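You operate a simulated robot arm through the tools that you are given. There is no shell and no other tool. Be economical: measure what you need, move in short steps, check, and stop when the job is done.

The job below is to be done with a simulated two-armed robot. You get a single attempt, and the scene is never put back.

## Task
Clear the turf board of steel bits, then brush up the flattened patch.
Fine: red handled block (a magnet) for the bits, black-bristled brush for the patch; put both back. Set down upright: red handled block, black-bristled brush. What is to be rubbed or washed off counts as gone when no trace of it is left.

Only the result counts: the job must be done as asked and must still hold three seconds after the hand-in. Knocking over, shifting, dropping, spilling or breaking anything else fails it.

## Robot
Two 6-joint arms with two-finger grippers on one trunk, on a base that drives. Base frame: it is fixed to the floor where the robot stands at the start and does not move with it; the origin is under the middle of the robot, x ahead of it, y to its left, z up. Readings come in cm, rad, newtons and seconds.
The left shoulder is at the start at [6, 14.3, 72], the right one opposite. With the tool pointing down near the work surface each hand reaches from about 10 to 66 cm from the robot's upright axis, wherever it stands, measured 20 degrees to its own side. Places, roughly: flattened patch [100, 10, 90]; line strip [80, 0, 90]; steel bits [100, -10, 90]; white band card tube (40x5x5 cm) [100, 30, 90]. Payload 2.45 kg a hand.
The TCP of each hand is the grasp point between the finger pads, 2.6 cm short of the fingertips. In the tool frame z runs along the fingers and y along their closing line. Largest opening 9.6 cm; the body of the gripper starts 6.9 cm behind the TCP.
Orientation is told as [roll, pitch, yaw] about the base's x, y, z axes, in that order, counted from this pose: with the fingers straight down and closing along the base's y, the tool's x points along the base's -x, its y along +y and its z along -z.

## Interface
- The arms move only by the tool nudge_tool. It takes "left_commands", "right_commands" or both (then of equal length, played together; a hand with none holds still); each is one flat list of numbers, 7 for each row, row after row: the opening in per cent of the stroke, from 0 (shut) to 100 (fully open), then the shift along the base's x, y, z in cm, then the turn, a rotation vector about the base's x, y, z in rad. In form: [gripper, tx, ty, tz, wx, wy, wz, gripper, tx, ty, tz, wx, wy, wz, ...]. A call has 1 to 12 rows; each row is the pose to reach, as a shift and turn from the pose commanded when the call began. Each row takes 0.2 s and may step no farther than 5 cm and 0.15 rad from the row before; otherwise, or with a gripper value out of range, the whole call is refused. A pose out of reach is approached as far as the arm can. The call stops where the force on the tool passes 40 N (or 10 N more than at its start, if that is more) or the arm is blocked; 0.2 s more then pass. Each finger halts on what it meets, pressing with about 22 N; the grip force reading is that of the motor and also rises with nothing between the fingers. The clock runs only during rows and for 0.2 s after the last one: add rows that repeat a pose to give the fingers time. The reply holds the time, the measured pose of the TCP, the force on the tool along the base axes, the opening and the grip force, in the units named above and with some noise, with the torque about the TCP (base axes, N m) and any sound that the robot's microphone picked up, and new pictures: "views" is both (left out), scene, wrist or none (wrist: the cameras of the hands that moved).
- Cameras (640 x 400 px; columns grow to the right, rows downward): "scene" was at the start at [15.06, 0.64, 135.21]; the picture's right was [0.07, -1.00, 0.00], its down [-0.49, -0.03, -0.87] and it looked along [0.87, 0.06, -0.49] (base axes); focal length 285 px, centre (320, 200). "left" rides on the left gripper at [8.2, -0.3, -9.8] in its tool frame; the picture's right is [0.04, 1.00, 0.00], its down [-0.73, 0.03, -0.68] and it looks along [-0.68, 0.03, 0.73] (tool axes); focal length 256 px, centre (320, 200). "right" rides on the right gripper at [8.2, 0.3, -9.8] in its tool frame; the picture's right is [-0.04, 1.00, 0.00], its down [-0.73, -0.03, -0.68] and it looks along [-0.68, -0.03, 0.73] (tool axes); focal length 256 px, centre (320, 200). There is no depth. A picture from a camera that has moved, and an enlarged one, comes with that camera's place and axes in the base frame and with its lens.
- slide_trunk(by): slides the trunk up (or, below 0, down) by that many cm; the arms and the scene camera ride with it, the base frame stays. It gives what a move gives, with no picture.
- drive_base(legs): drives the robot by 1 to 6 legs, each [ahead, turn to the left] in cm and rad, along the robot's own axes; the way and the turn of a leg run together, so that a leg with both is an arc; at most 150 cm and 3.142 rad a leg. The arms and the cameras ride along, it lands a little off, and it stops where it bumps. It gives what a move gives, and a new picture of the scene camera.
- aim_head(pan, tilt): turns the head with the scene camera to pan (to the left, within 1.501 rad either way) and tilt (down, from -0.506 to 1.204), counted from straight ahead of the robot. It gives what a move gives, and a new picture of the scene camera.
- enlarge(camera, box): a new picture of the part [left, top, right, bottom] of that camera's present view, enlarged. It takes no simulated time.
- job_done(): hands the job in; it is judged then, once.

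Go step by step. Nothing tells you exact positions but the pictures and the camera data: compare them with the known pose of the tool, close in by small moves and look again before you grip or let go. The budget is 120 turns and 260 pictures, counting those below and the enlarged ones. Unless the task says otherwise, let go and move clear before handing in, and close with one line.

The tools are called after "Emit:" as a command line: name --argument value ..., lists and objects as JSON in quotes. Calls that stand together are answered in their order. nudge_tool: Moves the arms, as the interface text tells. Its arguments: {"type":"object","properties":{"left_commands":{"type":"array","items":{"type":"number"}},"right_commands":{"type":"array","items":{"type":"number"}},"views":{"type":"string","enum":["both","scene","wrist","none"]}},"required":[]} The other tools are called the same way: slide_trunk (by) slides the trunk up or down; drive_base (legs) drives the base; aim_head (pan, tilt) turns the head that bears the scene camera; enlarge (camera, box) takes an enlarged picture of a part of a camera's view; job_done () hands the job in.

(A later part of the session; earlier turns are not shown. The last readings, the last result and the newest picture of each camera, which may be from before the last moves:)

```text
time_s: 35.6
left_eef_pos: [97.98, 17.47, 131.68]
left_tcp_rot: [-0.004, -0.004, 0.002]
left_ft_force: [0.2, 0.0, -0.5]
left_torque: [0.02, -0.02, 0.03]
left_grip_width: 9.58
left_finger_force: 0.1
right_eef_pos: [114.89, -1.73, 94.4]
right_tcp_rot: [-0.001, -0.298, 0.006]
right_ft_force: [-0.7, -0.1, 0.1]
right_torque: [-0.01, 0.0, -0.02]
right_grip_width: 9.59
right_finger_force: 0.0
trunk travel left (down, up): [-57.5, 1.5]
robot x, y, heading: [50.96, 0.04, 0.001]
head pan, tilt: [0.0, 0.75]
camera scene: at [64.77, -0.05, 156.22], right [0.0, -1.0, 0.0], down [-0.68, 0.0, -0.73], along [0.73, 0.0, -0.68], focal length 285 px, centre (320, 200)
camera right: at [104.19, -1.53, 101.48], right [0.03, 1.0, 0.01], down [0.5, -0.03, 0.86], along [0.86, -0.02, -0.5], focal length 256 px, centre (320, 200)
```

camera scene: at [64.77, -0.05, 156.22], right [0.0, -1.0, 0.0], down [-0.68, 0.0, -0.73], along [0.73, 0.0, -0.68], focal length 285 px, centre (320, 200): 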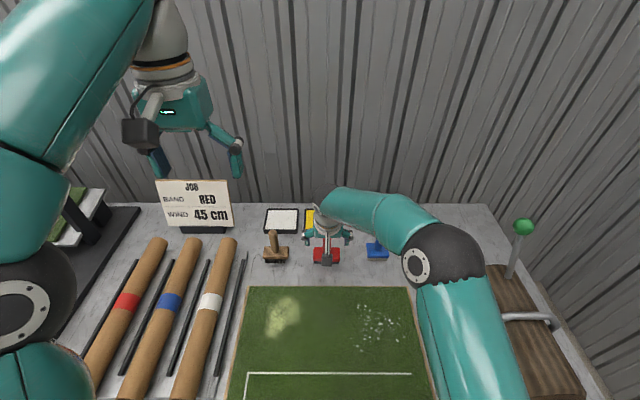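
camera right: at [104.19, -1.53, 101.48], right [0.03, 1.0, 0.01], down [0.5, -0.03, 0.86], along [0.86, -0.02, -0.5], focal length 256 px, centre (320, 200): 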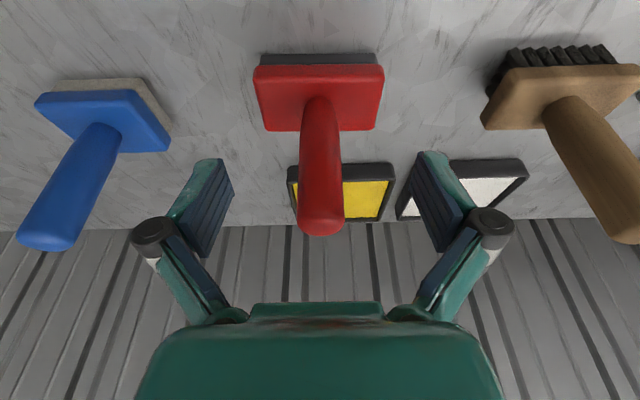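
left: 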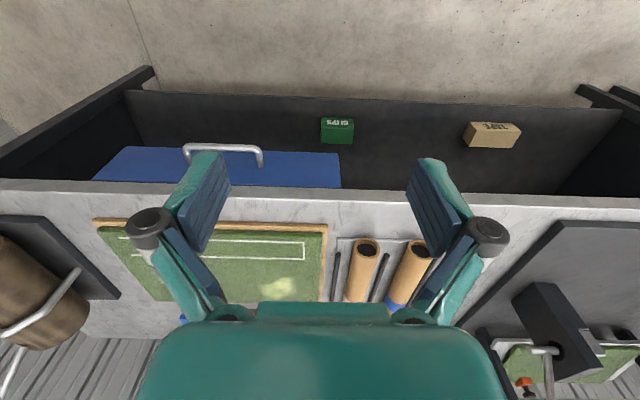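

The handle now lies between the pads, centred. Closing.

Emit:
nudge_tool --right_commands '[60, 0.1, 0, -0.3, 0, 0, 0, 20, 0.1, 0, -0.3, 0, 0, 0, 0, 0.1, 0, -0.3, 0, 0, 0, 0, 0.1, 0, -0.3, 0, 0, 0, 0, 0.1, 0, -0.3, 0, 0, 0]' --views "wrist"

```text
time_s: 36.8
left_eef_pos: [98.01, 17.43, 131.68]
left_tcp_rot: [-0.004, -0.003, 0.0]
left_ft_force: [0.8, -0.2, -0.3]
left_torque: [0.02, 0.03, 0.02]
left_grip_width: 9.6
left_finger_force: 0.0
right_eef_pos: [115.02, -1.74, 94.14]
right_tcp_rot: [-0.001, -0.299, 0.006]
right_ft_force: [0.8, -1.6, 0.3]
right_torque: [0.02, -0.06, -0.01]
right_grip_width: 2.35
right_finger_force: 22.0
trunk travel left (down, up): [-57.5, 1.5]
robot x, y, heading: [50.41, -0.28, 0.006]
head pan, tilt: [0.0, 0.75]
camera right: at [104.32, -1.49, 101.24], right [0.03, 1.0, 0.01], down [0.5, -0.03, 0.86], along [0.86, -0.02, -0.5], focal length 256 px, centre (320, 200)
```

right: 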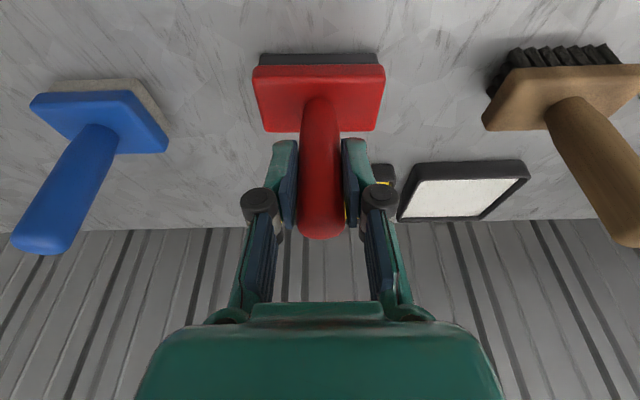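

It's gripped at 2.35 cm. I'll note the resting pose as TCP [115.0, -1.74, 94.1], lift, and check.

Emit:
nudge_tool --right_commands '[0, 0, 0, 2, 0, 0, 0, 0, 0, 0, 5, 0, 0, 0, 0, -4, -2, 5.5, 0, 0, 0, 0, -8, -4, 5.5, 0, 0, 0, 0, -12, -6, 5.5, 0, 0, 0, 0, -15, -8, 5.5, 0, 0, 0, 0, -15, -8, 5.5, 0, 0, 0]'

```text
time_s: 38.4
left_eef_pos: [97.95, 17.38, 131.68]
left_tcp_rot: [-0.003, -0.004, 0.003]
left_ft_force: [0.8, 0.8, 0.1]
left_torque: [-0.01, 0.0, 0.01]
left_grip_width: 9.62
left_finger_force: 0.0
right_eef_pos: [99.82, -9.61, 99.6]
right_tcp_rot: [0.0, -0.3, 0.005]
right_ft_force: [0.9, 0.1, -2.9]
right_torque: [-0.04, 0.0, 0.03]
right_grip_width: 2.35
right_finger_force: 21.9
trunk travel left (down, up): [-57.5, 1.5]
robot x, y, heading: [51.36, -0.09, 0.002]
head pan, tilt: [0.0, 0.75]
camera scene: at [64.77, -0.06, 156.22], right [0.0, -1.0, 0.0], down [-0.68, 0.0, -0.73], along [0.73, 0.0, -0.68], focal length 285 px, centre (320, 200)
camera right: at [89.19, -9.34, 106.76], right [0.03, 1.0, 0.01], down [0.5, -0.03, 0.86], along [0.86, -0.02, -0.5], focal length 256 px, centre (320, 200)
```

scene: 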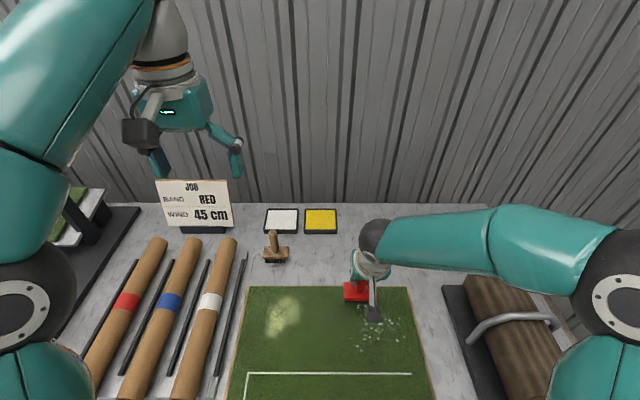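
right: 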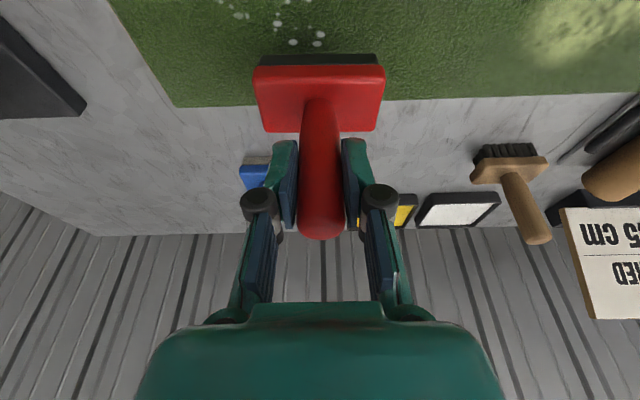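

The magnet is held upright. I'll lower it gently at the far edge of the bits until it touches the turf.

Emit:
nudge_tool --right_commands '[0, 0, 0, -1.5, 0, 0, 0, 0, 0, 0, -2.5, 0, 0, 0, 0, 0, 0, -3, 0, 0, 0, 0, 0, 0, -3.3, 0, 0, 0, 0, 0, 0, -3.3, 0, 0, 0]' --views "wrist"

```text
time_s: 39.6
left_eef_pos: [98.03, 17.52, 131.65]
left_tcp_rot: [0.0, -0.005, 0.001]
left_ft_force: [-0.4, -0.5, 0.4]
left_torque: [0.03, -0.02, -0.01]
left_grip_width: 9.59
left_finger_force: 0.0
right_eef_pos: [100.18, -9.66, 96.55]
right_tcp_rot: [0.0, -0.303, 0.005]
right_ft_force: [-2.7, -3.5, 20.6]
right_torque: [-0.06, -0.12, 0.02]
right_grip_width: 2.35
right_finger_force: 21.9
trunk travel left (down, up): [-57.5, 1.5]
robot x, y, heading: [51.09, -0.01, 0.008]
head pan, tilt: [0.0, 0.75]
camera right: at [89.42, -9.42, 103.59], right [0.03, 1.0, 0.01], down [0.5, -0.03, 0.87], along [0.87, -0.02, -0.5], focal length 256 px, centre (320, 200)
```

right: 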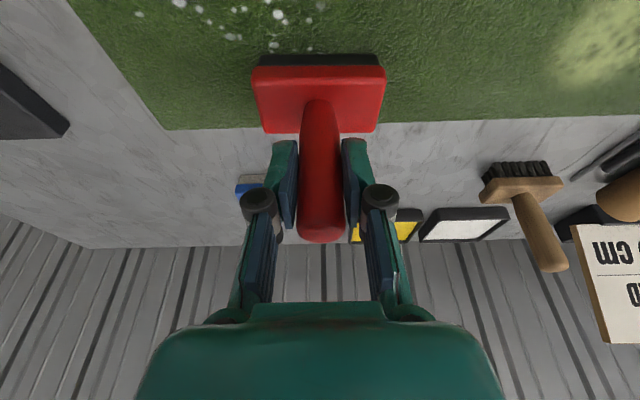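

It's in contact at TCP z≈96.5. I'll ease off slightly and drag toward me through the near-y column of bits.

Emit:
nudge_tool --right_commands '[0, 0, 0, 0.15, 0, 0, 0, 0, -1.2, 0, 0.15, 0, 0, 0, 0, -2.4, 0, 0.15, 0, 0, 0, 0, -3.6, 0, 0.15, 0, 0, 0, 0, -4.8, 0, 0.15, 0, 0, 0, 0, -6, 0, 0.15, 0, 0, 0, 0, -7.2, 0, 0.15, 0, 0, 0, 0, -8.4, 0, 0.15, 0, 0, 0, 0, -9.6, 0, 0.15, 0, 0, 0, 0, -10.8, 0, 0.15, 0, 0, 0, 0, -11.2, 0, 0.15, 0, 0, 0]'

```text
time_s: 42.0
left_eef_pos: [97.98, 17.33, 131.62]
left_tcp_rot: [-0.005, -0.004, 0.003]
left_ft_force: [0.6, 0.7, -0.1]
left_torque: [0.02, 0.0, 0.03]
left_grip_width: 9.61
left_finger_force: 0.2
right_eef_pos: [88.76, -9.67, 96.61]
right_tcp_rot: [-0.003, -0.298, 0.004]
right_ft_force: [3.4, -0.4, 3.0]
right_torque: [-0.02, -0.12, -0.02]
right_grip_width: 2.31
right_finger_force: 21.7
trunk travel left (down, up): [-57.5, 1.5]
robot x, y, heading: [50.76, -0.09, 0.002]
head pan, tilt: [0.0, 0.75]
camera scene: at [64.77, -0.05, 156.21], right [0.0, -1.0, 0.0], down [-0.68, 0.0, -0.73], along [0.73, 0.0, -0.68], focal length 285 px, centre (320, 200)
camera right: at [78.11, -9.47, 103.62], right [0.03, 1.0, 0.01], down [0.5, -0.03, 0.86], along [0.86, -0.02, -0.5], focal length 256 px, centre (320, 200)
```

scene: 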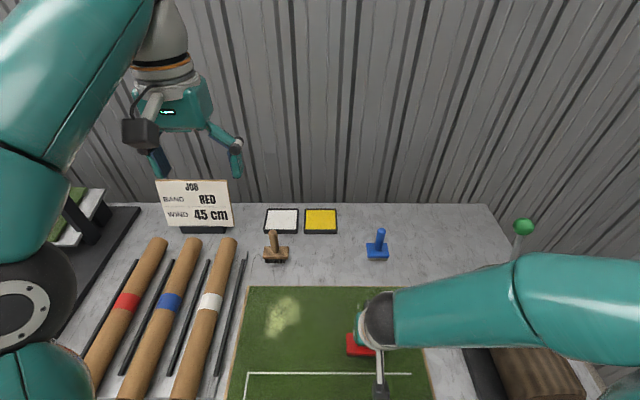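
right: 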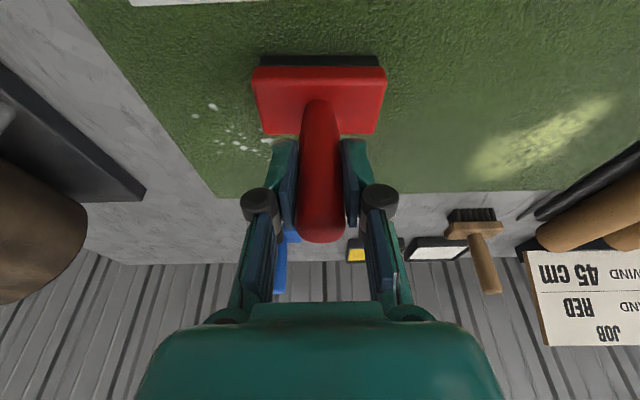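

The swept band is clear. I'll shift 6.7 cm right and sweep forward over the rest.

Emit:
nudge_tool --right_commands '[0, 0, -2.5, 0, 0, 0, 0, 0, 0, -5, 0, 0, 0, 0, 0, 0, -6.7, 0, 0, 0, 0, 0, 1.5, -6.7, 0, 0, 0, 0, 0, 3, -6.7, 0, 0, 0, 0, 0, 4.5, -6.7, 0, 0, 0, 0, 0, 6, -6.7, 0, 0, 0, 0, 0, 7.5, -6.7, 0, 0, 0, 0, 0, 9, -6.7, 0, 0, 0, 0, 0, 10.5, -6.7, 0, 0, 0, 0, 0, 12, -6.7, 0, 0, 0, 0, 0, 12.7, -6.7, 0, 0, 0, 0]'

```text
time_s: 44.6
left_eef_pos: [98.03, 17.46, 131.61]
left_tcp_rot: [-0.004, -0.005, 0.002]
left_ft_force: [-0.1, 1.1, -0.3]
left_torque: [0.02, 0.03, 0.02]
left_grip_width: 9.58
left_finger_force: 0.1
right_eef_pos: [101.67, -16.49, 96.56]
right_tcp_rot: [-0.002, -0.299, 0.005]
right_ft_force: [-6.7, -0.4, 11.8]
right_torque: [0.01, 0.17, 0.01]
right_grip_width: 2.33
right_finger_force: 22.0
trunk travel left (down, up): [-57.5, 1.5]
robot x, y, heading: [50.62, 0.02, 0.002]
head pan, tilt: [0.0, 0.75]
camera scene: at [64.75, -0.01, 156.22], right [0.0, -1.0, 0.0], down [-0.68, 0.0, -0.73], along [0.73, 0.0, -0.68], focal length 285 px, centre (320, 200)
camera right: at [90.92, -16.16, 103.58], right [0.03, 1.0, 0.01], down [0.5, -0.03, 0.86], along [0.86, -0.02, -0.5], focal length 256 px, centre (320, 200)
```

scene: 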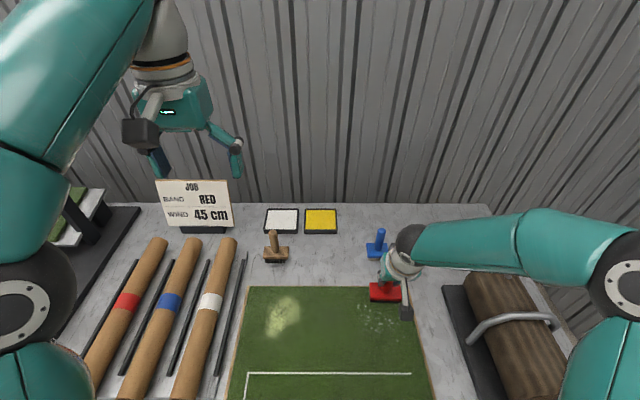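
right: 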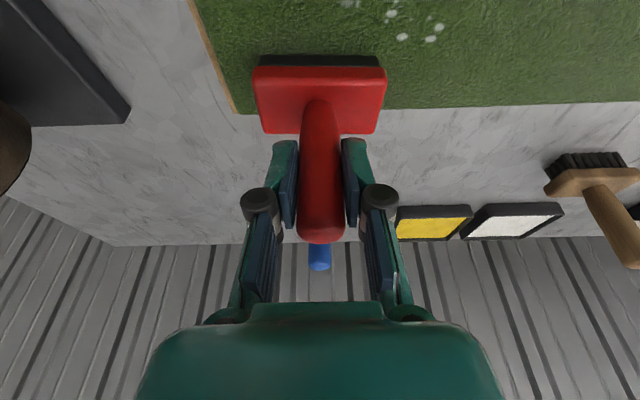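

Emit:
enlarge --camera "scene" --box '[320, 270, 440, 370]'

```text
4.00 times, centred on (380, 320) of scene
camera zoom: at [64.75, -0.01, 156.22], right [0.0, -1.0, 0.0], down [-0.68, 0.0, -0.73], along [0.73, 0.0, -0.68], focal length 1141 px, centre (80, -280)
```

zoom: 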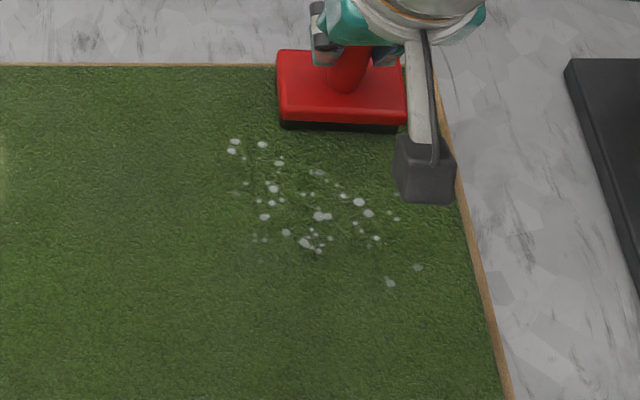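

The bits are fading rather than vanishing in one pass. I'll sweep again with firmer contact and compare.

Emit:
nudge_tool --right_commands '[0, 0, 1, -0.1, 0, 0, 0, 0, -1.3, 2, -0.1, 0, 0, 0, 0, -2.6, 2, -0.1, 0, 0, 0, 0, -3.9, 2, -0.1, 0, 0, 0, 0, -5.2, 2, -0.1, 0, 0, 0, 0, -6.5, 2, -0.1, 0, 0, 0, 0, -7.8, 2, -0.1, 0, 0, 0, 0, -9.1, 2, -0.1, 0, 0, 0, 0, -10.4, 2, -0.1, 0, 0, 0, 0, -11.7, 2, -0.1, 0, 0, 0, 0, -13, 2, -0.1, 0, 0, 0]' --views "none"

Emit:
enlarge --camera "scene" --box '[320, 270, 440, 370]'

```text
time_s: 47.0
left_eef_pos: [98.04, 17.42, 131.6]
left_tcp_rot: [-0.004, -0.005, 0.001]
left_ft_force: [0.7, 0.4, -0.2]
left_torque: [-0.01, -0.04, 0.02]
left_grip_width: 9.61
left_finger_force: 0.0
right_eef_pos: [88.58, -14.44, 96.42]
right_tcp_rot: [0.001, -0.304, 0.004]
right_ft_force: [8.8, 0.1, 16.9]
right_torque: [-0.01, -0.52, 0.01]
right_grip_width: 2.37
right_finger_force: 21.6
trunk travel left (down, up): [-57.5, 1.5]
robot x, y, heading: [50.94, -0.04, 0.005]
head pan, tilt: [0.0, 0.75]
```

```text
4.00 times, centred on (380, 320) of scene
camera zoom: at [64.77, -0.03, 156.22], right [0.0, -1.0, 0.0], down [-0.68, 0.0, -0.73], along [0.73, 0.0, -0.68], focal length 1141 px, centre (80, -280)
```

zoom: 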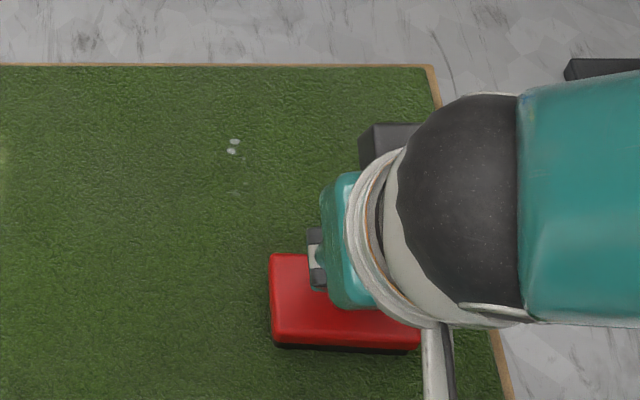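

Firm contact clears them. I'll do a forward pass further right next, then finish the left column.

Emit:
nudge_tool --right_commands '[0, 0, -1.8, 0, 0, 0, 0, 0, 0, -3.6, 0, 0, 0, 0, 0, 1.4, -3.6, 0, 0, 0, 0, 0, 2.8, -3.6, 0, 0, 0, 0, 0, 4.2, -3.6, 0, 0, 0, 0, 0, 5.6, -3.6, 0, 0, 0, 0, 0, 7, -3.6, 0, 0, 0, 0, 0, 8.4, -3.6, 0, 0, 0, 0, 0, 9.8, -3.6, 0, 0, 0, 0, 0, 11.2, -3.6, 0, 0, 0, 0, 0, 12.4, -3.6, 0, 0, 0, 0]' --views "none"

Emit:
nudge_tool --right_commands '[0, 0, 2, -0.05, 0, 0, 0, 0, 0, 4, -0.05, 0, 0, 0, 0, 0, 6, -0.05, 0, 0, 0, 0, 0, 8, -0.05, 0, 0, 0, 0, -1.5, 8.5, -0.05, 0, 0, 0, 0, -3, 8.5, -0.05, 0, 0, 0, 0, -4.5, 8.5, -0.05, 0, 0, 0, 0, -6, 8.5, -0.05, 0, 0, 0, 0, -7.5, 8.5, -0.05, 0, 0, 0, 0, -9, 8.5, -0.05, 0, 0, 0, 0, -10.5, 8.5, -0.05, 0, 0, 0, 0, -12, 8.5, -0.05, 0, 0, 0]' --views "none"

Emit:
enlarge --camera "scene" --box '[320, 270, 440, 370]'

```text
time_s: 49.4
left_eef_pos: [98.08, 17.37, 131.65]
left_tcp_rot: [-0.002, -0.004, 0.002]
left_ft_force: [-0.7, 0.1, 0.0]
left_torque: [0.0, 0.0, -0.01]
left_grip_width: 9.6
left_finger_force: 0.0
right_eef_pos: [101.04, -18.13, 96.38]
right_tcp_rot: [-0.001, -0.296, 0.005]
right_ft_force: [-3.1, 0.5, 6.0]
right_torque: [0.03, 0.14, 0.0]
right_grip_width: 2.33
right_finger_force: 21.8
trunk travel left (down, up): [-57.5, 1.5]
robot x, y, heading: [51.04, -0.39, 0.009]
head pan, tilt: [0.0, 0.75]
```

```text
time_s: 52.0
left_eef_pos: [98.0, 17.41, 131.6]
left_tcp_rot: [-0.003, -0.005, 0.002]
left_ft_force: [0.5, 0.2, 0.0]
left_torque: [-0.02, 0.01, -0.03]
left_grip_width: 9.59
left_finger_force: 0.2
right_eef_pos: [88.91, -9.72, 96.44]
right_tcp_rot: [-0.002, -0.298, 0.004]
right_ft_force: [2.7, -0.6, -0.5]
right_torque: [-0.03, -0.19, -0.02]
right_grip_width: 2.35
right_finger_force: 21.5
trunk travel left (down, up): [-57.5, 1.5]
robot x, y, heading: [51.04, 0.39, 0.009]
head pan, tilt: [0.0, 0.75]
```

```text
4.00 times, centred on (380, 320) of scene
camera zoom: at [64.77, -0.05, 156.21], right [0.0, -1.0, 0.0], down [-0.68, 0.0, -0.73], along [0.73, 0.0, -0.68], focal length 1141 px, centre (80, -280)
```

zoom: 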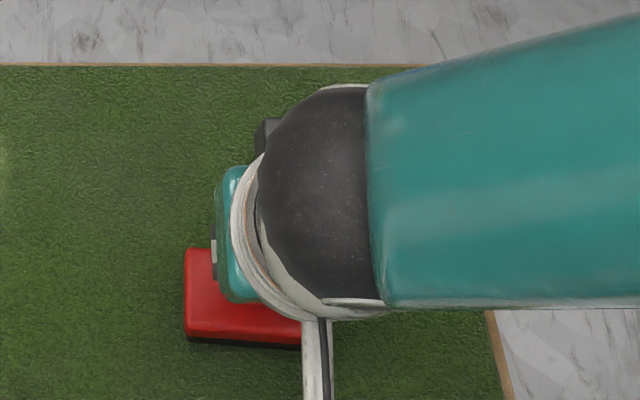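

I'll lift and carry the magnet toward its home, then inspect the board.

Emit:
nudge_tool --right_commands '[0, 0, 0, 2.5, 0, 0, 0, 0, 0, 0, 5, 0, 0, 0, 0, 4, 1.5, 5, 0, 0, 0, 0, 8, 3, 5, 0, 0, 0, 0, 12, 4.5, 5, 0, 0, 0, 0, 16, 6, 5, 0, 0, 0, 0, 20, 7.5, 5, 0, 0, 0, 0, 22, 8, 5, 0, 0, 0, 0, 22, 8, 5, 0, 0, 0]'

Emit:
enlarge --camera "scene" --box '[320, 260, 440, 380]'

```text
time_s: 54.0
left_eef_pos: [98.1, 17.42, 131.65]
left_tcp_rot: [-0.003, -0.004, 0.001]
left_ft_force: [0.3, 0.2, 0.4]
left_torque: [0.04, 0.0, -0.02]
left_grip_width: 9.56
left_finger_force: 0.0
right_eef_pos: [110.9, -1.54, 101.42]
right_tcp_rot: [0.0, -0.299, 0.005]
right_ft_force: [0.1, 1.1, -2.9]
right_torque: [0.02, 0.01, 0.02]
right_grip_width: 2.34
right_finger_force: 22.0
trunk travel left (down, up): [-57.5, 1.5]
robot x, y, heading: [50.83, 0.08, 0.001]
head pan, tilt: [0.0, 0.75]
camera scene: at [64.77, -0.09, 156.21], right [0.0, -1.0, 0.0], down [-0.68, 0.0, -0.73], along [0.73, 0.0, -0.68], focal length 285 px, centre (320, 200)
camera right: at [100.19, -1.23, 108.45], right [0.03, 1.0, 0.01], down [0.5, -0.03, 0.86], along [0.86, -0.02, -0.5], focal length 256 px, centre (320, 200)
```

scene: 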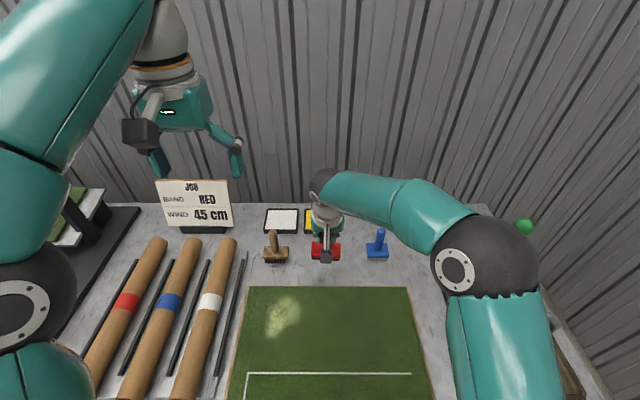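
right: 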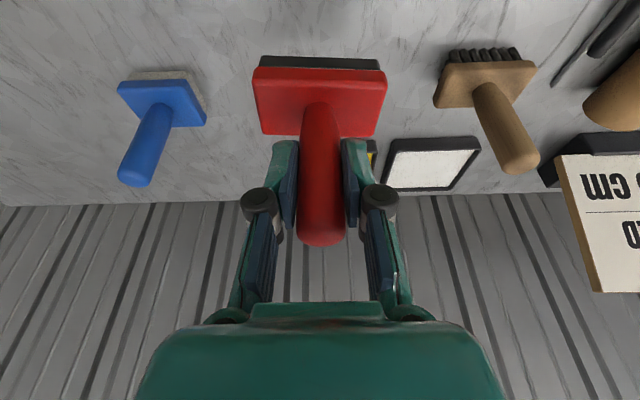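

```text
3.33 times, centred on (380, 320) of scene
camera zoom: at [64.77, -0.09, 156.21], right [0.0, -1.0, 0.0], down [-0.68, 0.0, -0.73], along [0.73, 0.0, -0.68], focal length 951 px, centre (120, -200)
```

zoom: 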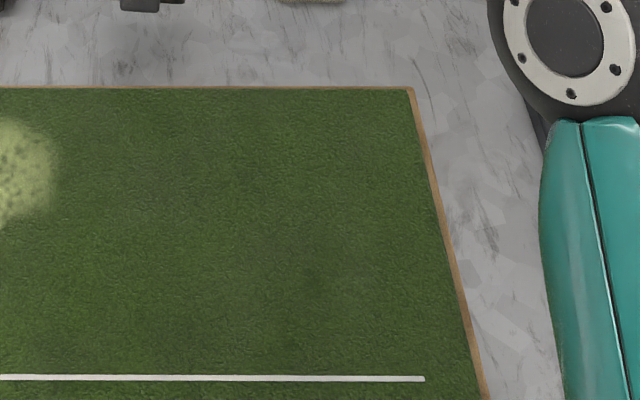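

It looks clear, but I'll check closely for traces.

Emit:
enlarge --camera "scene" --box '[340, 284, 420, 334]'

Emit:
enlarge --camera "scene" --box '[340, 330, 420, 380]'

```text
8.00 times, centred on (380, 309) of scene
camera zoom: at [64.77, -0.09, 156.21], right [0.0, -1.0, 0.0], down [-0.68, 0.0, -0.73], along [0.73, 0.0, -0.68], focal length 2281 px, centre (-160, -672)
```

zoom: 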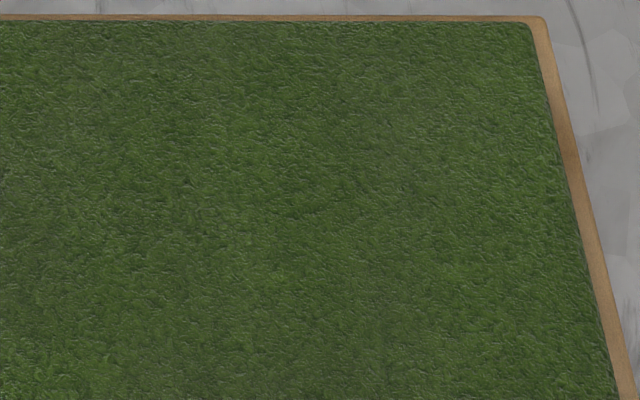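

```text
8.00 times, centred on (380, 355) of scene
camera zoom: at [64.77, -0.09, 156.21], right [0.0, -1.0, 0.0], down [-0.68, 0.0, -0.73], along [0.73, 0.0, -0.68], focal length 2281 px, centre (-160, -1040)
```

zoom: 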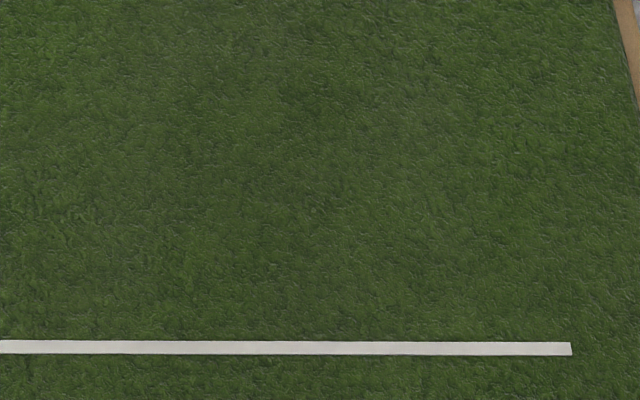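

The bits are completely gone. I'll return the magnet to its original spot.

Emit:
nudge_tool --right_commands '[0, 2, -0.1, 0, 0, 0, 0, 0, 4.1, -0.2, -1, 0, 0, 0, 0, 4.1, -0.2, -4, 0, 0, 0, 0, 4.1, -0.2, -6, 0, 0, 0, 0, 4.1, -0.2, -6.7, 0, 0, 0, 0, 4.1, -0.2, -6.9, 0, 0, 0, 0, 4.1, -0.2, -6.9, 0, 0, 0]'

```text
time_s: 55.6
left_eef_pos: [97.98, 17.41, 131.67]
left_tcp_rot: [-0.003, -0.002, 0.003]
left_ft_force: [0.5, -0.1, -0.7]
left_torque: [0.0, 0.02, 0.04]
left_grip_width: 9.6
left_finger_force: 0.1
right_eef_pos: [115.04, -1.71, 94.35]
right_tcp_rot: [-0.002, -0.3, 0.005]
right_ft_force: [0.1, -0.4, -1.5]
right_torque: [-0.01, 0.03, -0.01]
right_grip_width: 2.35
right_finger_force: 21.6
trunk travel left (down, up): [-57.5, 1.5]
robot x, y, heading: [50.75, -0.25, 0.001]
head pan, tilt: [0.0, 0.75]
camera scene: at [64.77, -0.08, 156.21], right [0.0, -1.0, 0.0], down [-0.68, 0.0, -0.73], along [0.73, 0.0, -0.68], focal length 285 px, centre (320, 200)
camera right: at [104.29, -1.48, 101.45], right [0.03, 1.0, 0.01], down [0.5, -0.03, 0.86], along [0.86, -0.02, -0.5], focal length 256 px, centre (320, 200)
```

scene: 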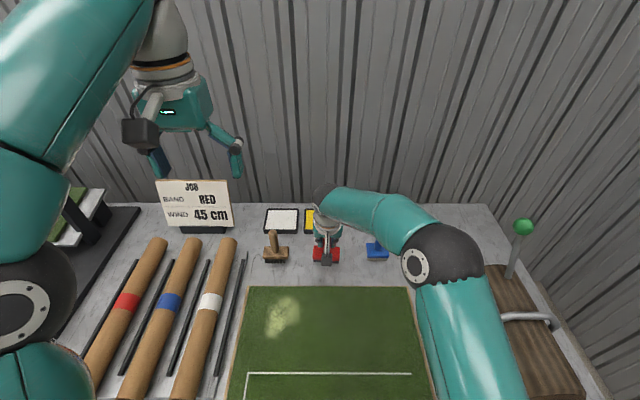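
right: 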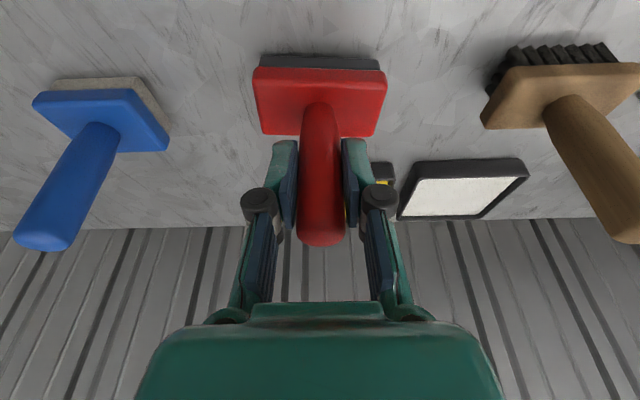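

Not quite touching yet. I'll lower until contact.

Emit:
nudge_tool --right_commands '[0, 0, 0, -0.15, 0, 0, 0, 0, 0, 0, -0.3, 0, 0, 0, 0, 0, 0, -0.3, 0, 0, 0]' --views "none"

```text
time_s: 56.4
left_eef_pos: [98.16, 17.27, 131.59]
left_tcp_rot: [-0.004, -0.003, 0.003]
left_ft_force: [-0.8, 0.3, -0.3]
left_torque: [0.0, -0.02, 0.01]
left_grip_width: 9.61
left_finger_force: 0.1
right_eef_pos: [115.12, -1.79, 94.09]
right_tcp_rot: [-0.001, -0.3, 0.006]
right_ft_force: [-1.0, 0.4, -2.3]
right_torque: [-0.01, 0.02, -0.01]
right_grip_width: 2.35
right_finger_force: 22.2
trunk travel left (down, up): [-57.5, 1.5]
robot x, y, heading: [50.6, 0.34, 0.005]
head pan, tilt: [0.0, 0.75]
```

Emit:
nudge_tool --right_commands '[0, 0, 0, -0.15, 0, 0, 0, 0, 0, 0, -0.3, 0, 0, 0, 0, 0, 0, -0.3, 0, 0, 0]' --views "none"

```text
time_s: 57.2
left_eef_pos: [97.95, 17.43, 131.65]
left_tcp_rot: [-0.004, -0.004, 0.001]
left_ft_force: [-0.3, -0.1, -0.5]
left_torque: [0.02, -0.04, 0.0]
left_grip_width: 9.59
left_finger_force: 0.0
right_eef_pos: [114.9, -1.73, 93.85]
right_tcp_rot: [0.0, -0.298, 0.006]
right_ft_force: [0.9, -0.4, -3.5]
right_torque: [0.0, 0.0, -0.01]
right_grip_width: 2.33
right_finger_force: 21.8
trunk travel left (down, up): [-57.5, 1.5]
robot x, y, heading: [51.09, -0.29, 0.006]
head pan, tilt: [0.0, 0.75]
```

Emit:
nudge_tool --right_commands '[0, 0, 0, -0.15, 0, 0, 0, 0, 0, 0, -0.3, 0, 0, 0, 0, 0, 0, -0.3, 0, 0, 0]' --views "none"

```text
time_s: 58.0
left_eef_pos: [98.07, 17.43, 131.72]
left_tcp_rot: [-0.003, -0.005, 0.003]
left_ft_force: [-0.1, -0.5, -0.1]
left_torque: [0.02, 0.03, 0.02]
left_grip_width: 9.6
left_finger_force: 0.0
right_eef_pos: [115.08, -1.73, 93.84]
right_tcp_rot: [-0.002, -0.302, 0.004]
right_ft_force: [-3.3, 1.5, 12.1]
right_torque: [0.03, 0.52, 0.0]
right_grip_width: 2.35
right_finger_force: 21.7
trunk travel left (down, up): [-57.5, 1.5]
robot x, y, heading: [50.73, -0.02, 0.002]
head pan, tilt: [0.0, 0.75]
```

It has touched down. I'll ease off, open, and withdraw backwards.

Emit:
nudge_tool --right_commands '[0, 0, 0, 0.2, 0, 0, 0, 20, 0, 0, 0.2, 0, 0, 0, 60, 0, 0, 0.2, 0, 0, 0, 100, 0, 0, 0.2, 0, 0, 0, 100, -3, 0, 0.2, 0, 0, 0, 100, -7, 0, 0.2, 0, 0, 0, 100, -7, 0, 4, 0, 0, 0, 100, -9, -3, 8, 0, 0, 0, 100, -9, -3, 8, 0, 0, 0]'

```text
refused: row 8 steps farther than a row can; nothing moved
```

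Emit:
nudge_tool --right_commands '[0, 0, 0, 0.2, 0, 0, 0, 20, 0, 0, 0.2, 0, 0, 0, 60, 0, 0, 0.2, 0, 0, 0, 100, 0, 0, 0.2, 0, 0, 0, 100, -3, 0, 0.2, 0, 0, 0, 100, -7, 0, 0.2, 0, 0, 0, 100, -7, 0, 4, 0, 0, 0, 100, -9, -2, 7, 0, 0, 0, 100, -9, -2, 7, 0, 0, 0]'

```text
time_s: 60.0
left_eef_pos: [98.04, 17.45, 131.66]
left_tcp_rot: [-0.004, -0.002, 0.002]
left_ft_force: [0.1, 0.4, -0.5]
left_torque: [-0.01, 0.0, -0.02]
left_grip_width: 9.61
left_finger_force: 0.0
right_eef_pos: [105.85, -3.75, 100.68]
right_tcp_rot: [-0.001, -0.298, 0.005]
right_ft_force: [-0.4, -0.7, 0.2]
right_torque: [-0.03, 0.0, 0.01]
right_grip_width: 9.61
right_finger_force: 0.1
trunk travel left (down, up): [-57.5, 1.5]
robot x, y, heading: [50.7, 0.04, 0.003]
head pan, tilt: [0.0, 0.75]
camera scene: at [64.77, -0.07, 156.22], right [0.0, -1.0, 0.0], down [-0.68, 0.0, -0.73], along [0.73, 0.0, -0.68], focal length 285 px, centre (320, 200)
camera right: at [95.15, -3.47, 107.73], right [0.03, 1.0, 0.01], down [0.5, -0.03, 0.86], along [0.86, -0.02, -0.5], focal length 256 px, centre (320, 200)
```

scene: 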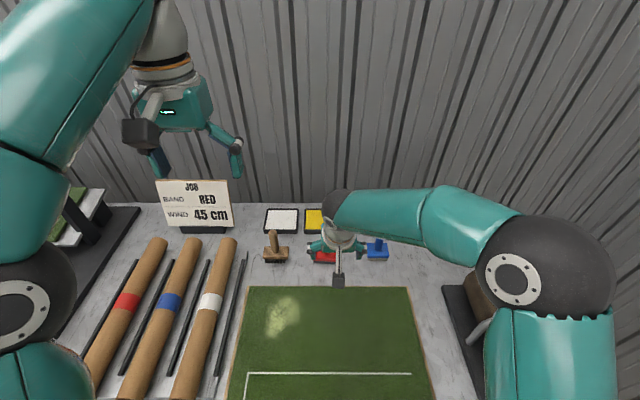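
right: 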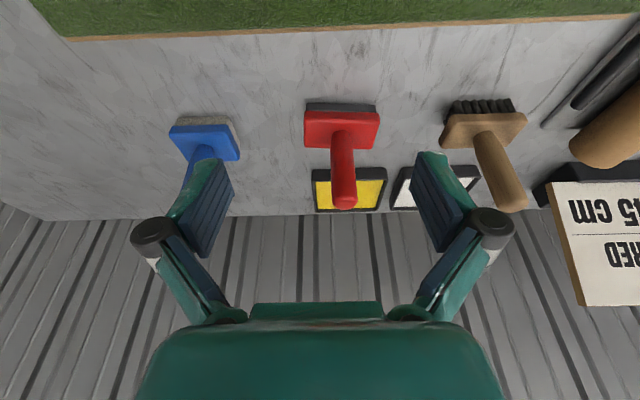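

The magnet stands upright in its place. I'll park the right hand clear and bring the left hand, pitched forward 0.3 rad, in front of the brush at about [114, 12.4].

Emit:
nudge_tool --left_commands '[100, 1, -0.7, -4.5, 0, -0.05, 0, 100, 2, -1.4, -9, 0, -0.1, 0, 100, 3, -2.1, -13.5, 0, -0.15, 0, 100, 4.5, -2.8, -18, 0, -0.2, 0, 100, 5.5, -3.5, -22, 0, -0.25, 0, 100, 6.5, -4.2, -26, 0, -0.3, 0, 100, 7.5, -5, -29.5, 0, -0.3, 0, 100, 7.5, -5, -29.5, 0, -0.3, 0]' --right_commands '[100, -2, -1, 2, 0, 0, 0, 100, -4, -4, 4, 0, 0, 0, 100, -6, -7, 6, 0, 0, 0, 100, -8, -10, 8, 0, 0, 0, 100, -10, -13, 10, 0, 0, 0, 100, -12, -16, 10, 0, 0, 0, 100, -14, -18, 10, 0, 0, 0, 100, -14, -18, 10, 0, 0, 0]'

```text
time_s: 61.8
left_eef_pos: [105.7, 12.34, 102.03]
left_tcp_rot: [-0.005, -0.306, 0.001]
left_ft_force: [-0.4, 0.2, -0.5]
left_torque: [0.01, 0.01, 0.0]
left_grip_width: 9.6
left_finger_force: 0.0
right_eef_pos: [92.08, -21.74, 110.64]
right_tcp_rot: [-0.002, -0.3, 0.005]
right_ft_force: [-0.2, 0.7, 0.3]
right_torque: [0.01, -0.01, -0.02]
right_grip_width: 9.6
right_finger_force: 0.0
trunk travel left (down, up): [-57.5, 1.5]
robot x, y, heading: [50.92, -0.28, 0.003]
head pan, tilt: [0.0, 0.75]
camera scene: at [64.77, -0.07, 156.22], right [0.0, -1.0, 0.0], down [-0.68, 0.0, -0.73], along [0.73, 0.0, -0.68], focal length 285 px, centre (320, 200)
camera right: at [81.35, -21.38, 117.69], right [0.03, 1.0, 0.01], down [0.5, -0.03, 0.86], along [0.86, -0.02, -0.5], focal length 256 px, centre (320, 200)
camera left: at [94.91, 11.95, 108.98], right [-0.04, 1.0, -0.02], down [0.5, 0.03, 0.87], along [0.87, 0.03, -0.5], focal length 256 px, centre (320, 200)
```

scene: 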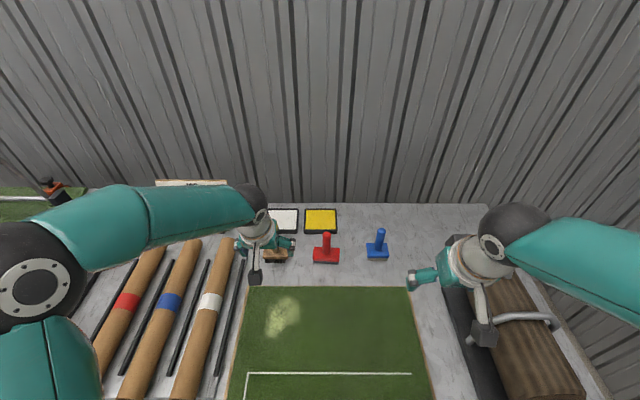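
right: 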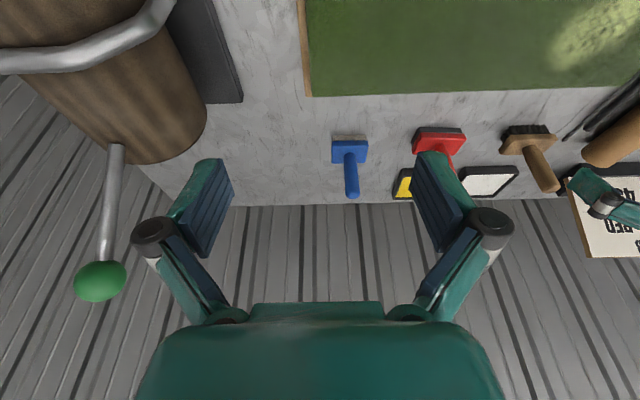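
left: 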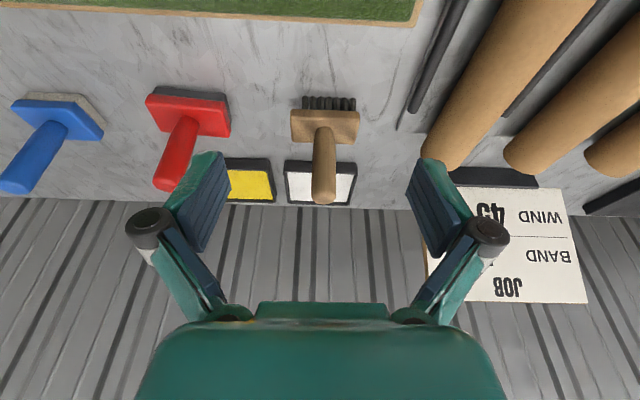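

The brush handle is near [114.2, 12.8] with its top at about 97.5. I'll lower in front of it and look again.

Emit:
nudge_tool --left_commands '[100, 0, 0.5, -3, 0, 0, 0, 100, 0, 0.5, -6.5, 0, 0, 0, 100, 2, 0.5, -6.8, 0, 0, 0, 100, 3.5, 0.5, -6.8, 0, 0, 0, 100, 3.5, 0.5, -6.8, 0, 0, 0]' --views "wrist"

```text
time_s: 63.0
left_eef_pos: [109.0, 12.96, 95.3]
left_tcp_rot: [-0.004, -0.303, 0.003]
left_ft_force: [-0.4, 0.2, 0.1]
left_torque: [0.0, -0.02, -0.05]
left_grip_width: 9.62
left_finger_force: 0.1
right_eef_pos: [92.11, -21.49, 110.65]
right_tcp_rot: [-0.003, -0.299, 0.006]
right_ft_force: [-0.1, -0.9, -0.4]
right_torque: [-0.03, -0.01, -0.01]
right_grip_width: 9.6
right_finger_force: 0.0
trunk travel left (down, up): [-57.5, 1.5]
robot x, y, heading: [50.75, 0.33, 0.006]
head pan, tilt: [0.0, 0.75]
camera left: at [98.4, 12.51, 102.22], right [-0.04, 1.0, -0.02], down [0.5, 0.03, 0.87], along [0.87, 0.03, -0.5], focal length 256 px, centre (320, 200)
```

left: 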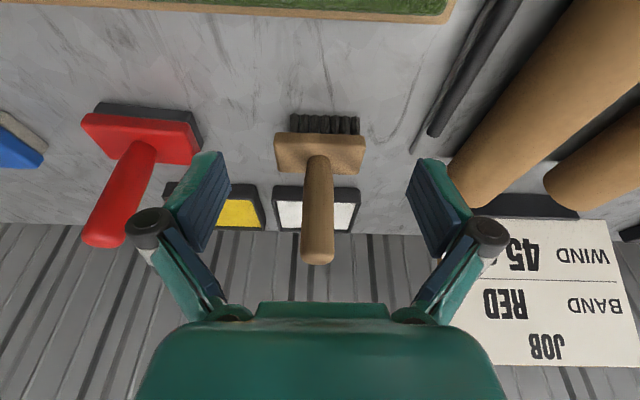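

I'll advance along the same line to x≈115.3, which is comparable to the red handle's grip, and check.

Emit:
nudge_tool --left_commands '[100, 2.5, 0, -0.2, 0, 0, 0, 100, 4.5, 0, -0.4, 0, 0, 0, 100, 6.3, 0, -0.5, 0, 0, 0, 100, 6.3, 0, -0.5, 0, 0, 0]'

```text
time_s: 64.0
left_eef_pos: [115.44, 12.85, 94.82]
left_tcp_rot: [-0.003, -0.304, 0.001]
left_ft_force: [0.6, -0.3, -0.1]
left_torque: [0.0, 0.03, 0.02]
left_grip_width: 9.6
left_finger_force: 0.0
right_eef_pos: [92.1, -21.53, 110.61]
right_tcp_rot: [0.0, -0.298, 0.005]
right_ft_force: [0.4, 0.3, -1.3]
right_torque: [-0.02, 0.02, 0.02]
right_grip_width: 9.59
right_finger_force: 0.0
trunk travel left (down, up): [-57.5, 1.5]
robot x, y, heading: [50.85, -0.02, 0.001]
head pan, tilt: [0.0, 0.75]
camera scene: at [64.77, -0.06, 156.22], right [0.0, -1.0, 0.0], down [-0.68, 0.0, -0.73], along [0.73, 0.0, -0.68], focal length 285 px, centre (320, 200)
camera left: at [104.7, 12.51, 101.72], right [-0.04, 1.0, -0.02], down [0.5, 0.03, 0.87], along [0.87, 0.03, -0.5], focal length 256 px, centre (320, 200)
```

scene: 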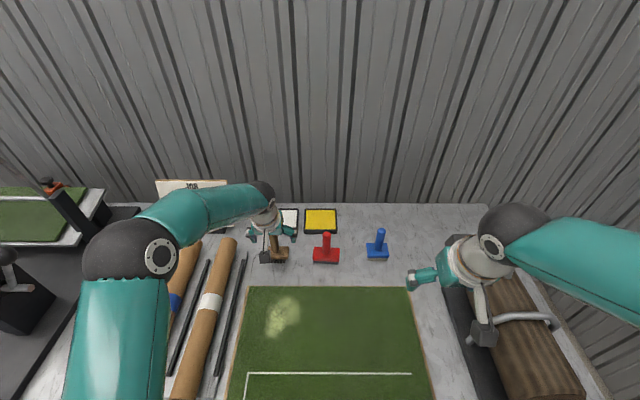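
left: 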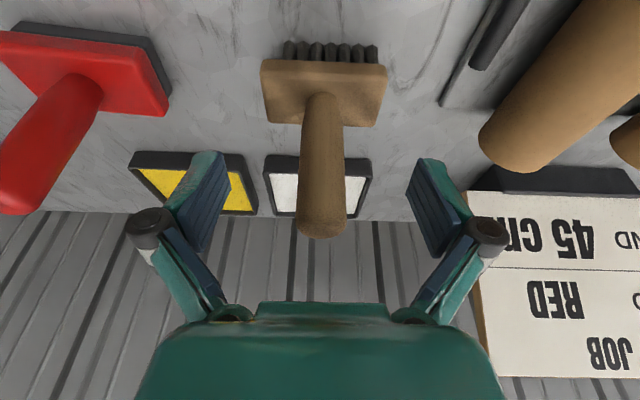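

The view matches the earlier good grip geometry. Closing.

Emit:
nudge_tool --left_commands '[60, 0, 0, 0, 0, 0, 0, 20, 0, 0, 0, 0, 0, 0, 0, 0, 0, 0, 0, 0, 0, 0, 0, 0, 0, 0, 0, 0, 0, 0, 0, 0, 0, 0, 0]' --views "wrist"

```text
time_s: 65.2
left_eef_pos: [115.44, 12.92, 94.77]
left_tcp_rot: [-0.003, -0.304, 0.001]
left_ft_force: [-0.2, 0.8, 0.3]
left_torque: [0.03, -0.02, 0.03]
left_grip_width: 2.32
left_finger_force: 22.8
right_eef_pos: [92.02, -21.55, 110.75]
right_tcp_rot: [-0.002, -0.298, 0.005]
right_ft_force: [0.0, 0.2, -0.5]
right_torque: [0.0, -0.02, 0.0]
right_grip_width: 9.6
right_finger_force: 0.0
trunk travel left (down, up): [-57.5, 1.5]
robot x, y, heading: [50.73, -0.23, 0.007]
head pan, tilt: [0.0, 0.75]
camera left: at [104.68, 12.51, 101.72], right [-0.04, 1.0, -0.02], down [0.5, 0.03, 0.87], along [0.87, 0.03, -0.5], focal length 256 px, centre (320, 200)
```

left: 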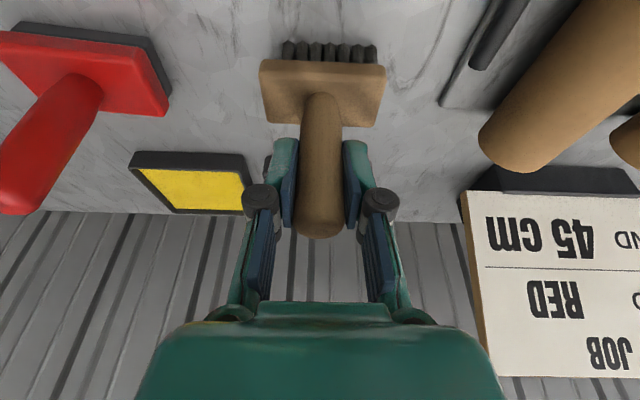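

Gripped at 2.32 cm; home TCP is [115.44, 12.92, 94.8]. I'll lift it and carry it to the far edge of the patch.

Emit:
nudge_tool --left_commands '[0, 0, 0, 2, 0, 0, 0, 0, 0, 0, 5, 0, 0, 0, 0, -4, -1, 5.5, 0, 0, 0, 0, -8, -1.5, 5.5, 0, 0, 0, 0, -12, -2, 5.5, 0, 0, 0, 0, -14, -2, 4.5, 0, 0, 0, 0, -14, -2, 3.2, 0, 0, 0, 0, -14, -2, 2.6, 0, 0, 0, 0, -14, -2, 2.3, 0, 0, 0, 0, -14, -2, 2.3, 0, 0, 0]'

```text
time_s: 67.4
left_eef_pos: [101.48, 10.88, 97.35]
left_tcp_rot: [-0.004, -0.307, 0.001]
left_ft_force: [-5.8, 4.0, 22.3]
left_torque: [0.14, 0.2, 0.03]
left_grip_width: 2.36
left_finger_force: 22.3
right_eef_pos: [92.15, -21.67, 110.67]
right_tcp_rot: [-0.003, -0.298, 0.006]
right_ft_force: [-0.2, -0.3, -0.7]
right_torque: [-0.01, 0.03, -0.02]
right_grip_width: 9.61
right_finger_force: 0.0
trunk travel left (down, up): [-57.5, 1.5]
robot x, y, heading: [50.75, -0.06, 0.006]
head pan, tilt: [0.0, 0.75]
camera scene: at [64.73, -0.03, 156.26], right [0.0, -1.0, 0.0], down [-0.68, 0.0, -0.73], along [0.73, 0.0, -0.68], focal length 285 px, centre (320, 200)
camera left: at [90.7, 10.47, 104.2], right [-0.04, 1.0, -0.02], down [0.49, 0.03, 0.87], along [0.87, 0.03, -0.49], focal length 256 px, centre (320, 200)
```

scene: 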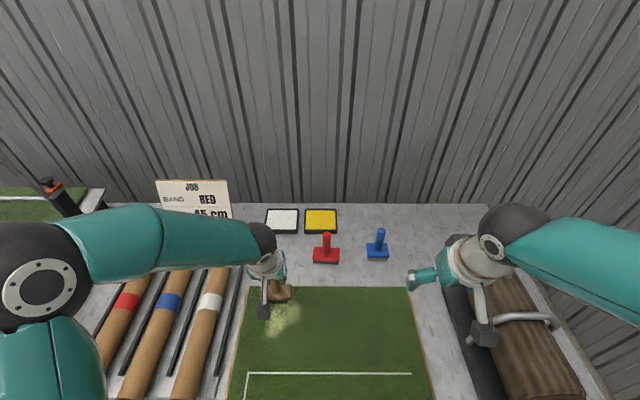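
left: 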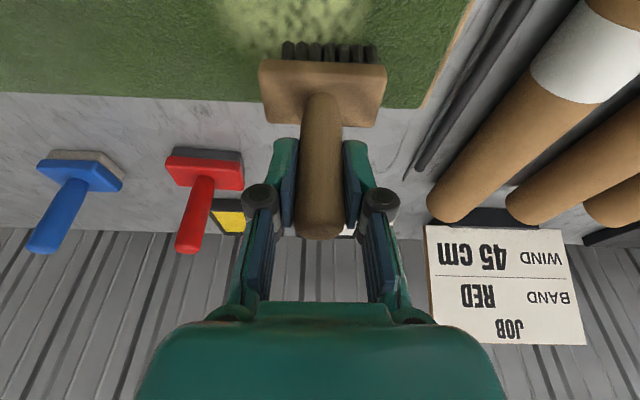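

It's in firm contact. I'll brush toward me at y≈11, then forward at y≈7.

Emit:
nudge_tool --left_commands '[0, 0, 0, 0.05, 0, 0, 0, 0, -1.2, 0, 0.05, 0, 0, 0, 0, -2.4, 0, 0.05, 0, 0, 0, 0, -3.6, 0, 0.05, 0, 0, 0, 0, -4.8, 0, 0.05, 0, 0, 0, 0, -6, 0, 0.05, 0, 0, 0, 0, -7.2, 0, 0.05, 0, 0, 0, 0, -8.4, 0, 0.05, 0, 0, 0, 0, -9.6, 0, 0.05, 0, 0, 0, 0, -10.8, 0, 0.05, 0, 0, 0, 0, -11.5, 0, 0.05, 0, 0, 0]' --views "none"

Emit:
nudge_tool --left_commands '[0, 0, -2, 0, 0, 0, 0, 0, 0, -4, 0, 0, 0, 0, 0, 1.3, -4, 0, 0, 0, 0, 0, 2.6, -4, 0, 0, 0, 0, 0, 3.9, -4, 0, 0, 0, 0, 0, 5.2, -4, 0, 0, 0, 0, 0, 6.5, -4, 0, 0, 0, 0, 0, 7.8, -4, 0, 0, 0, 0, 0, 9.1, -4, 0, 0, 0, 0, 0, 10.4, -4, 0, 0, 0, 0, 0, 11.7, -4, 0, 0, 0, 0]'

```text
time_s: 69.8
left_eef_pos: [89.9, 10.81, 97.22]
left_tcp_rot: [-0.006, -0.305, 0.002]
left_ft_force: [7.7, 0.4, 13.3]
left_torque: [0.03, -0.47, -0.01]
left_grip_width: 2.31
left_finger_force: 22.1
right_eef_pos: [92.08, -21.67, 110.73]
right_tcp_rot: [-0.001, -0.296, 0.006]
right_ft_force: [0.6, -0.7, -1.0]
right_torque: [0.02, 0.0, -0.02]
right_grip_width: 9.58
right_finger_force: 0.0
trunk travel left (down, up): [-57.5, 1.5]
robot x, y, heading: [50.93, -0.07, 0.005]
head pan, tilt: [0.0, 0.75]
```

```text
time_s: 72.2
left_eef_pos: [101.68, 6.9, 97.1]
left_tcp_rot: [-0.004, -0.304, 0.004]
left_ft_force: [-0.6, 0.3, -1.6]
left_torque: [0.01, -0.02, -0.01]
left_grip_width: 2.33
left_finger_force: 21.8
right_eef_pos: [92.07, -21.57, 110.65]
right_tcp_rot: [-0.001, -0.3, 0.006]
right_ft_force: [0.0, -0.3, 0.1]
right_torque: [0.01, 0.01, 0.04]
right_grip_width: 9.59
right_finger_force: 0.1
trunk travel left (down, up): [-57.5, 1.5]
robot x, y, heading: [51.05, -0.54, 0.004]
head pan, tilt: [0.0, 0.75]
camera scene: at [64.77, -0.04, 156.21], right [0.0, -1.0, 0.0], down [-0.68, 0.0, -0.73], along [0.73, 0.0, -0.68], focal length 285 px, centre (320, 200)
camera left: at [90.86, 6.56, 104.09], right [-0.04, 1.0, -0.02], down [0.5, 0.03, 0.87], along [0.87, 0.03, -0.5], focal length 256 px, centre (320, 200)
```

scene: 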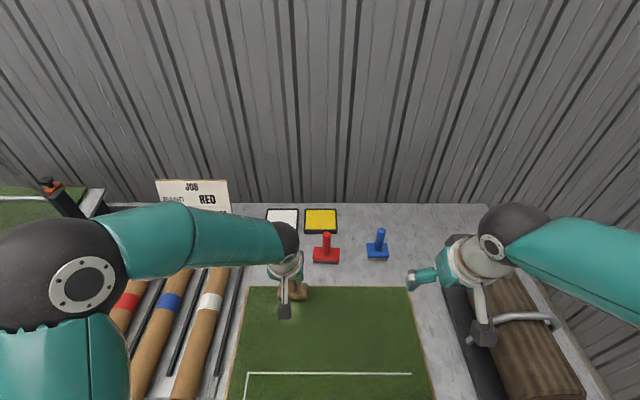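
left: 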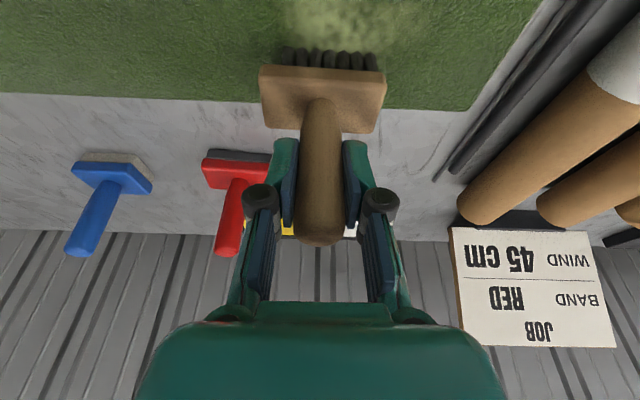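

The forward pass lost contact, though the patch has mostly faded. I'll press down again and sweep back at y≈7.

Emit:
nudge_tool --left_commands '[0, 0, 0, -0.15, 0, 0, 0, 0, 0, 0, -0.3, 0, 0, 0, 0, 0, 0, -0.3, 0, 0, 0]' --views "none"

```text
time_s: 73.0
left_eef_pos: [101.78, 6.98, 96.94]
left_tcp_rot: [-0.005, -0.307, 0.002]
left_ft_force: [-2.3, 1.0, 15.4]
left_torque: [0.05, 0.5, -0.02]
left_grip_width: 2.33
left_finger_force: 21.4
right_eef_pos: [92.14, -21.58, 110.58]
right_tcp_rot: [-0.003, -0.299, 0.006]
right_ft_force: [-0.2, -0.6, -0.2]
right_torque: [0.01, -0.01, 0.03]
right_grip_width: 9.59
right_finger_force: 0.0
trunk travel left (down, up): [-57.5, 1.5]
robot x, y, heading: [50.69, 0.08, 0.003]
head pan, tilt: [0.0, 0.75]
```

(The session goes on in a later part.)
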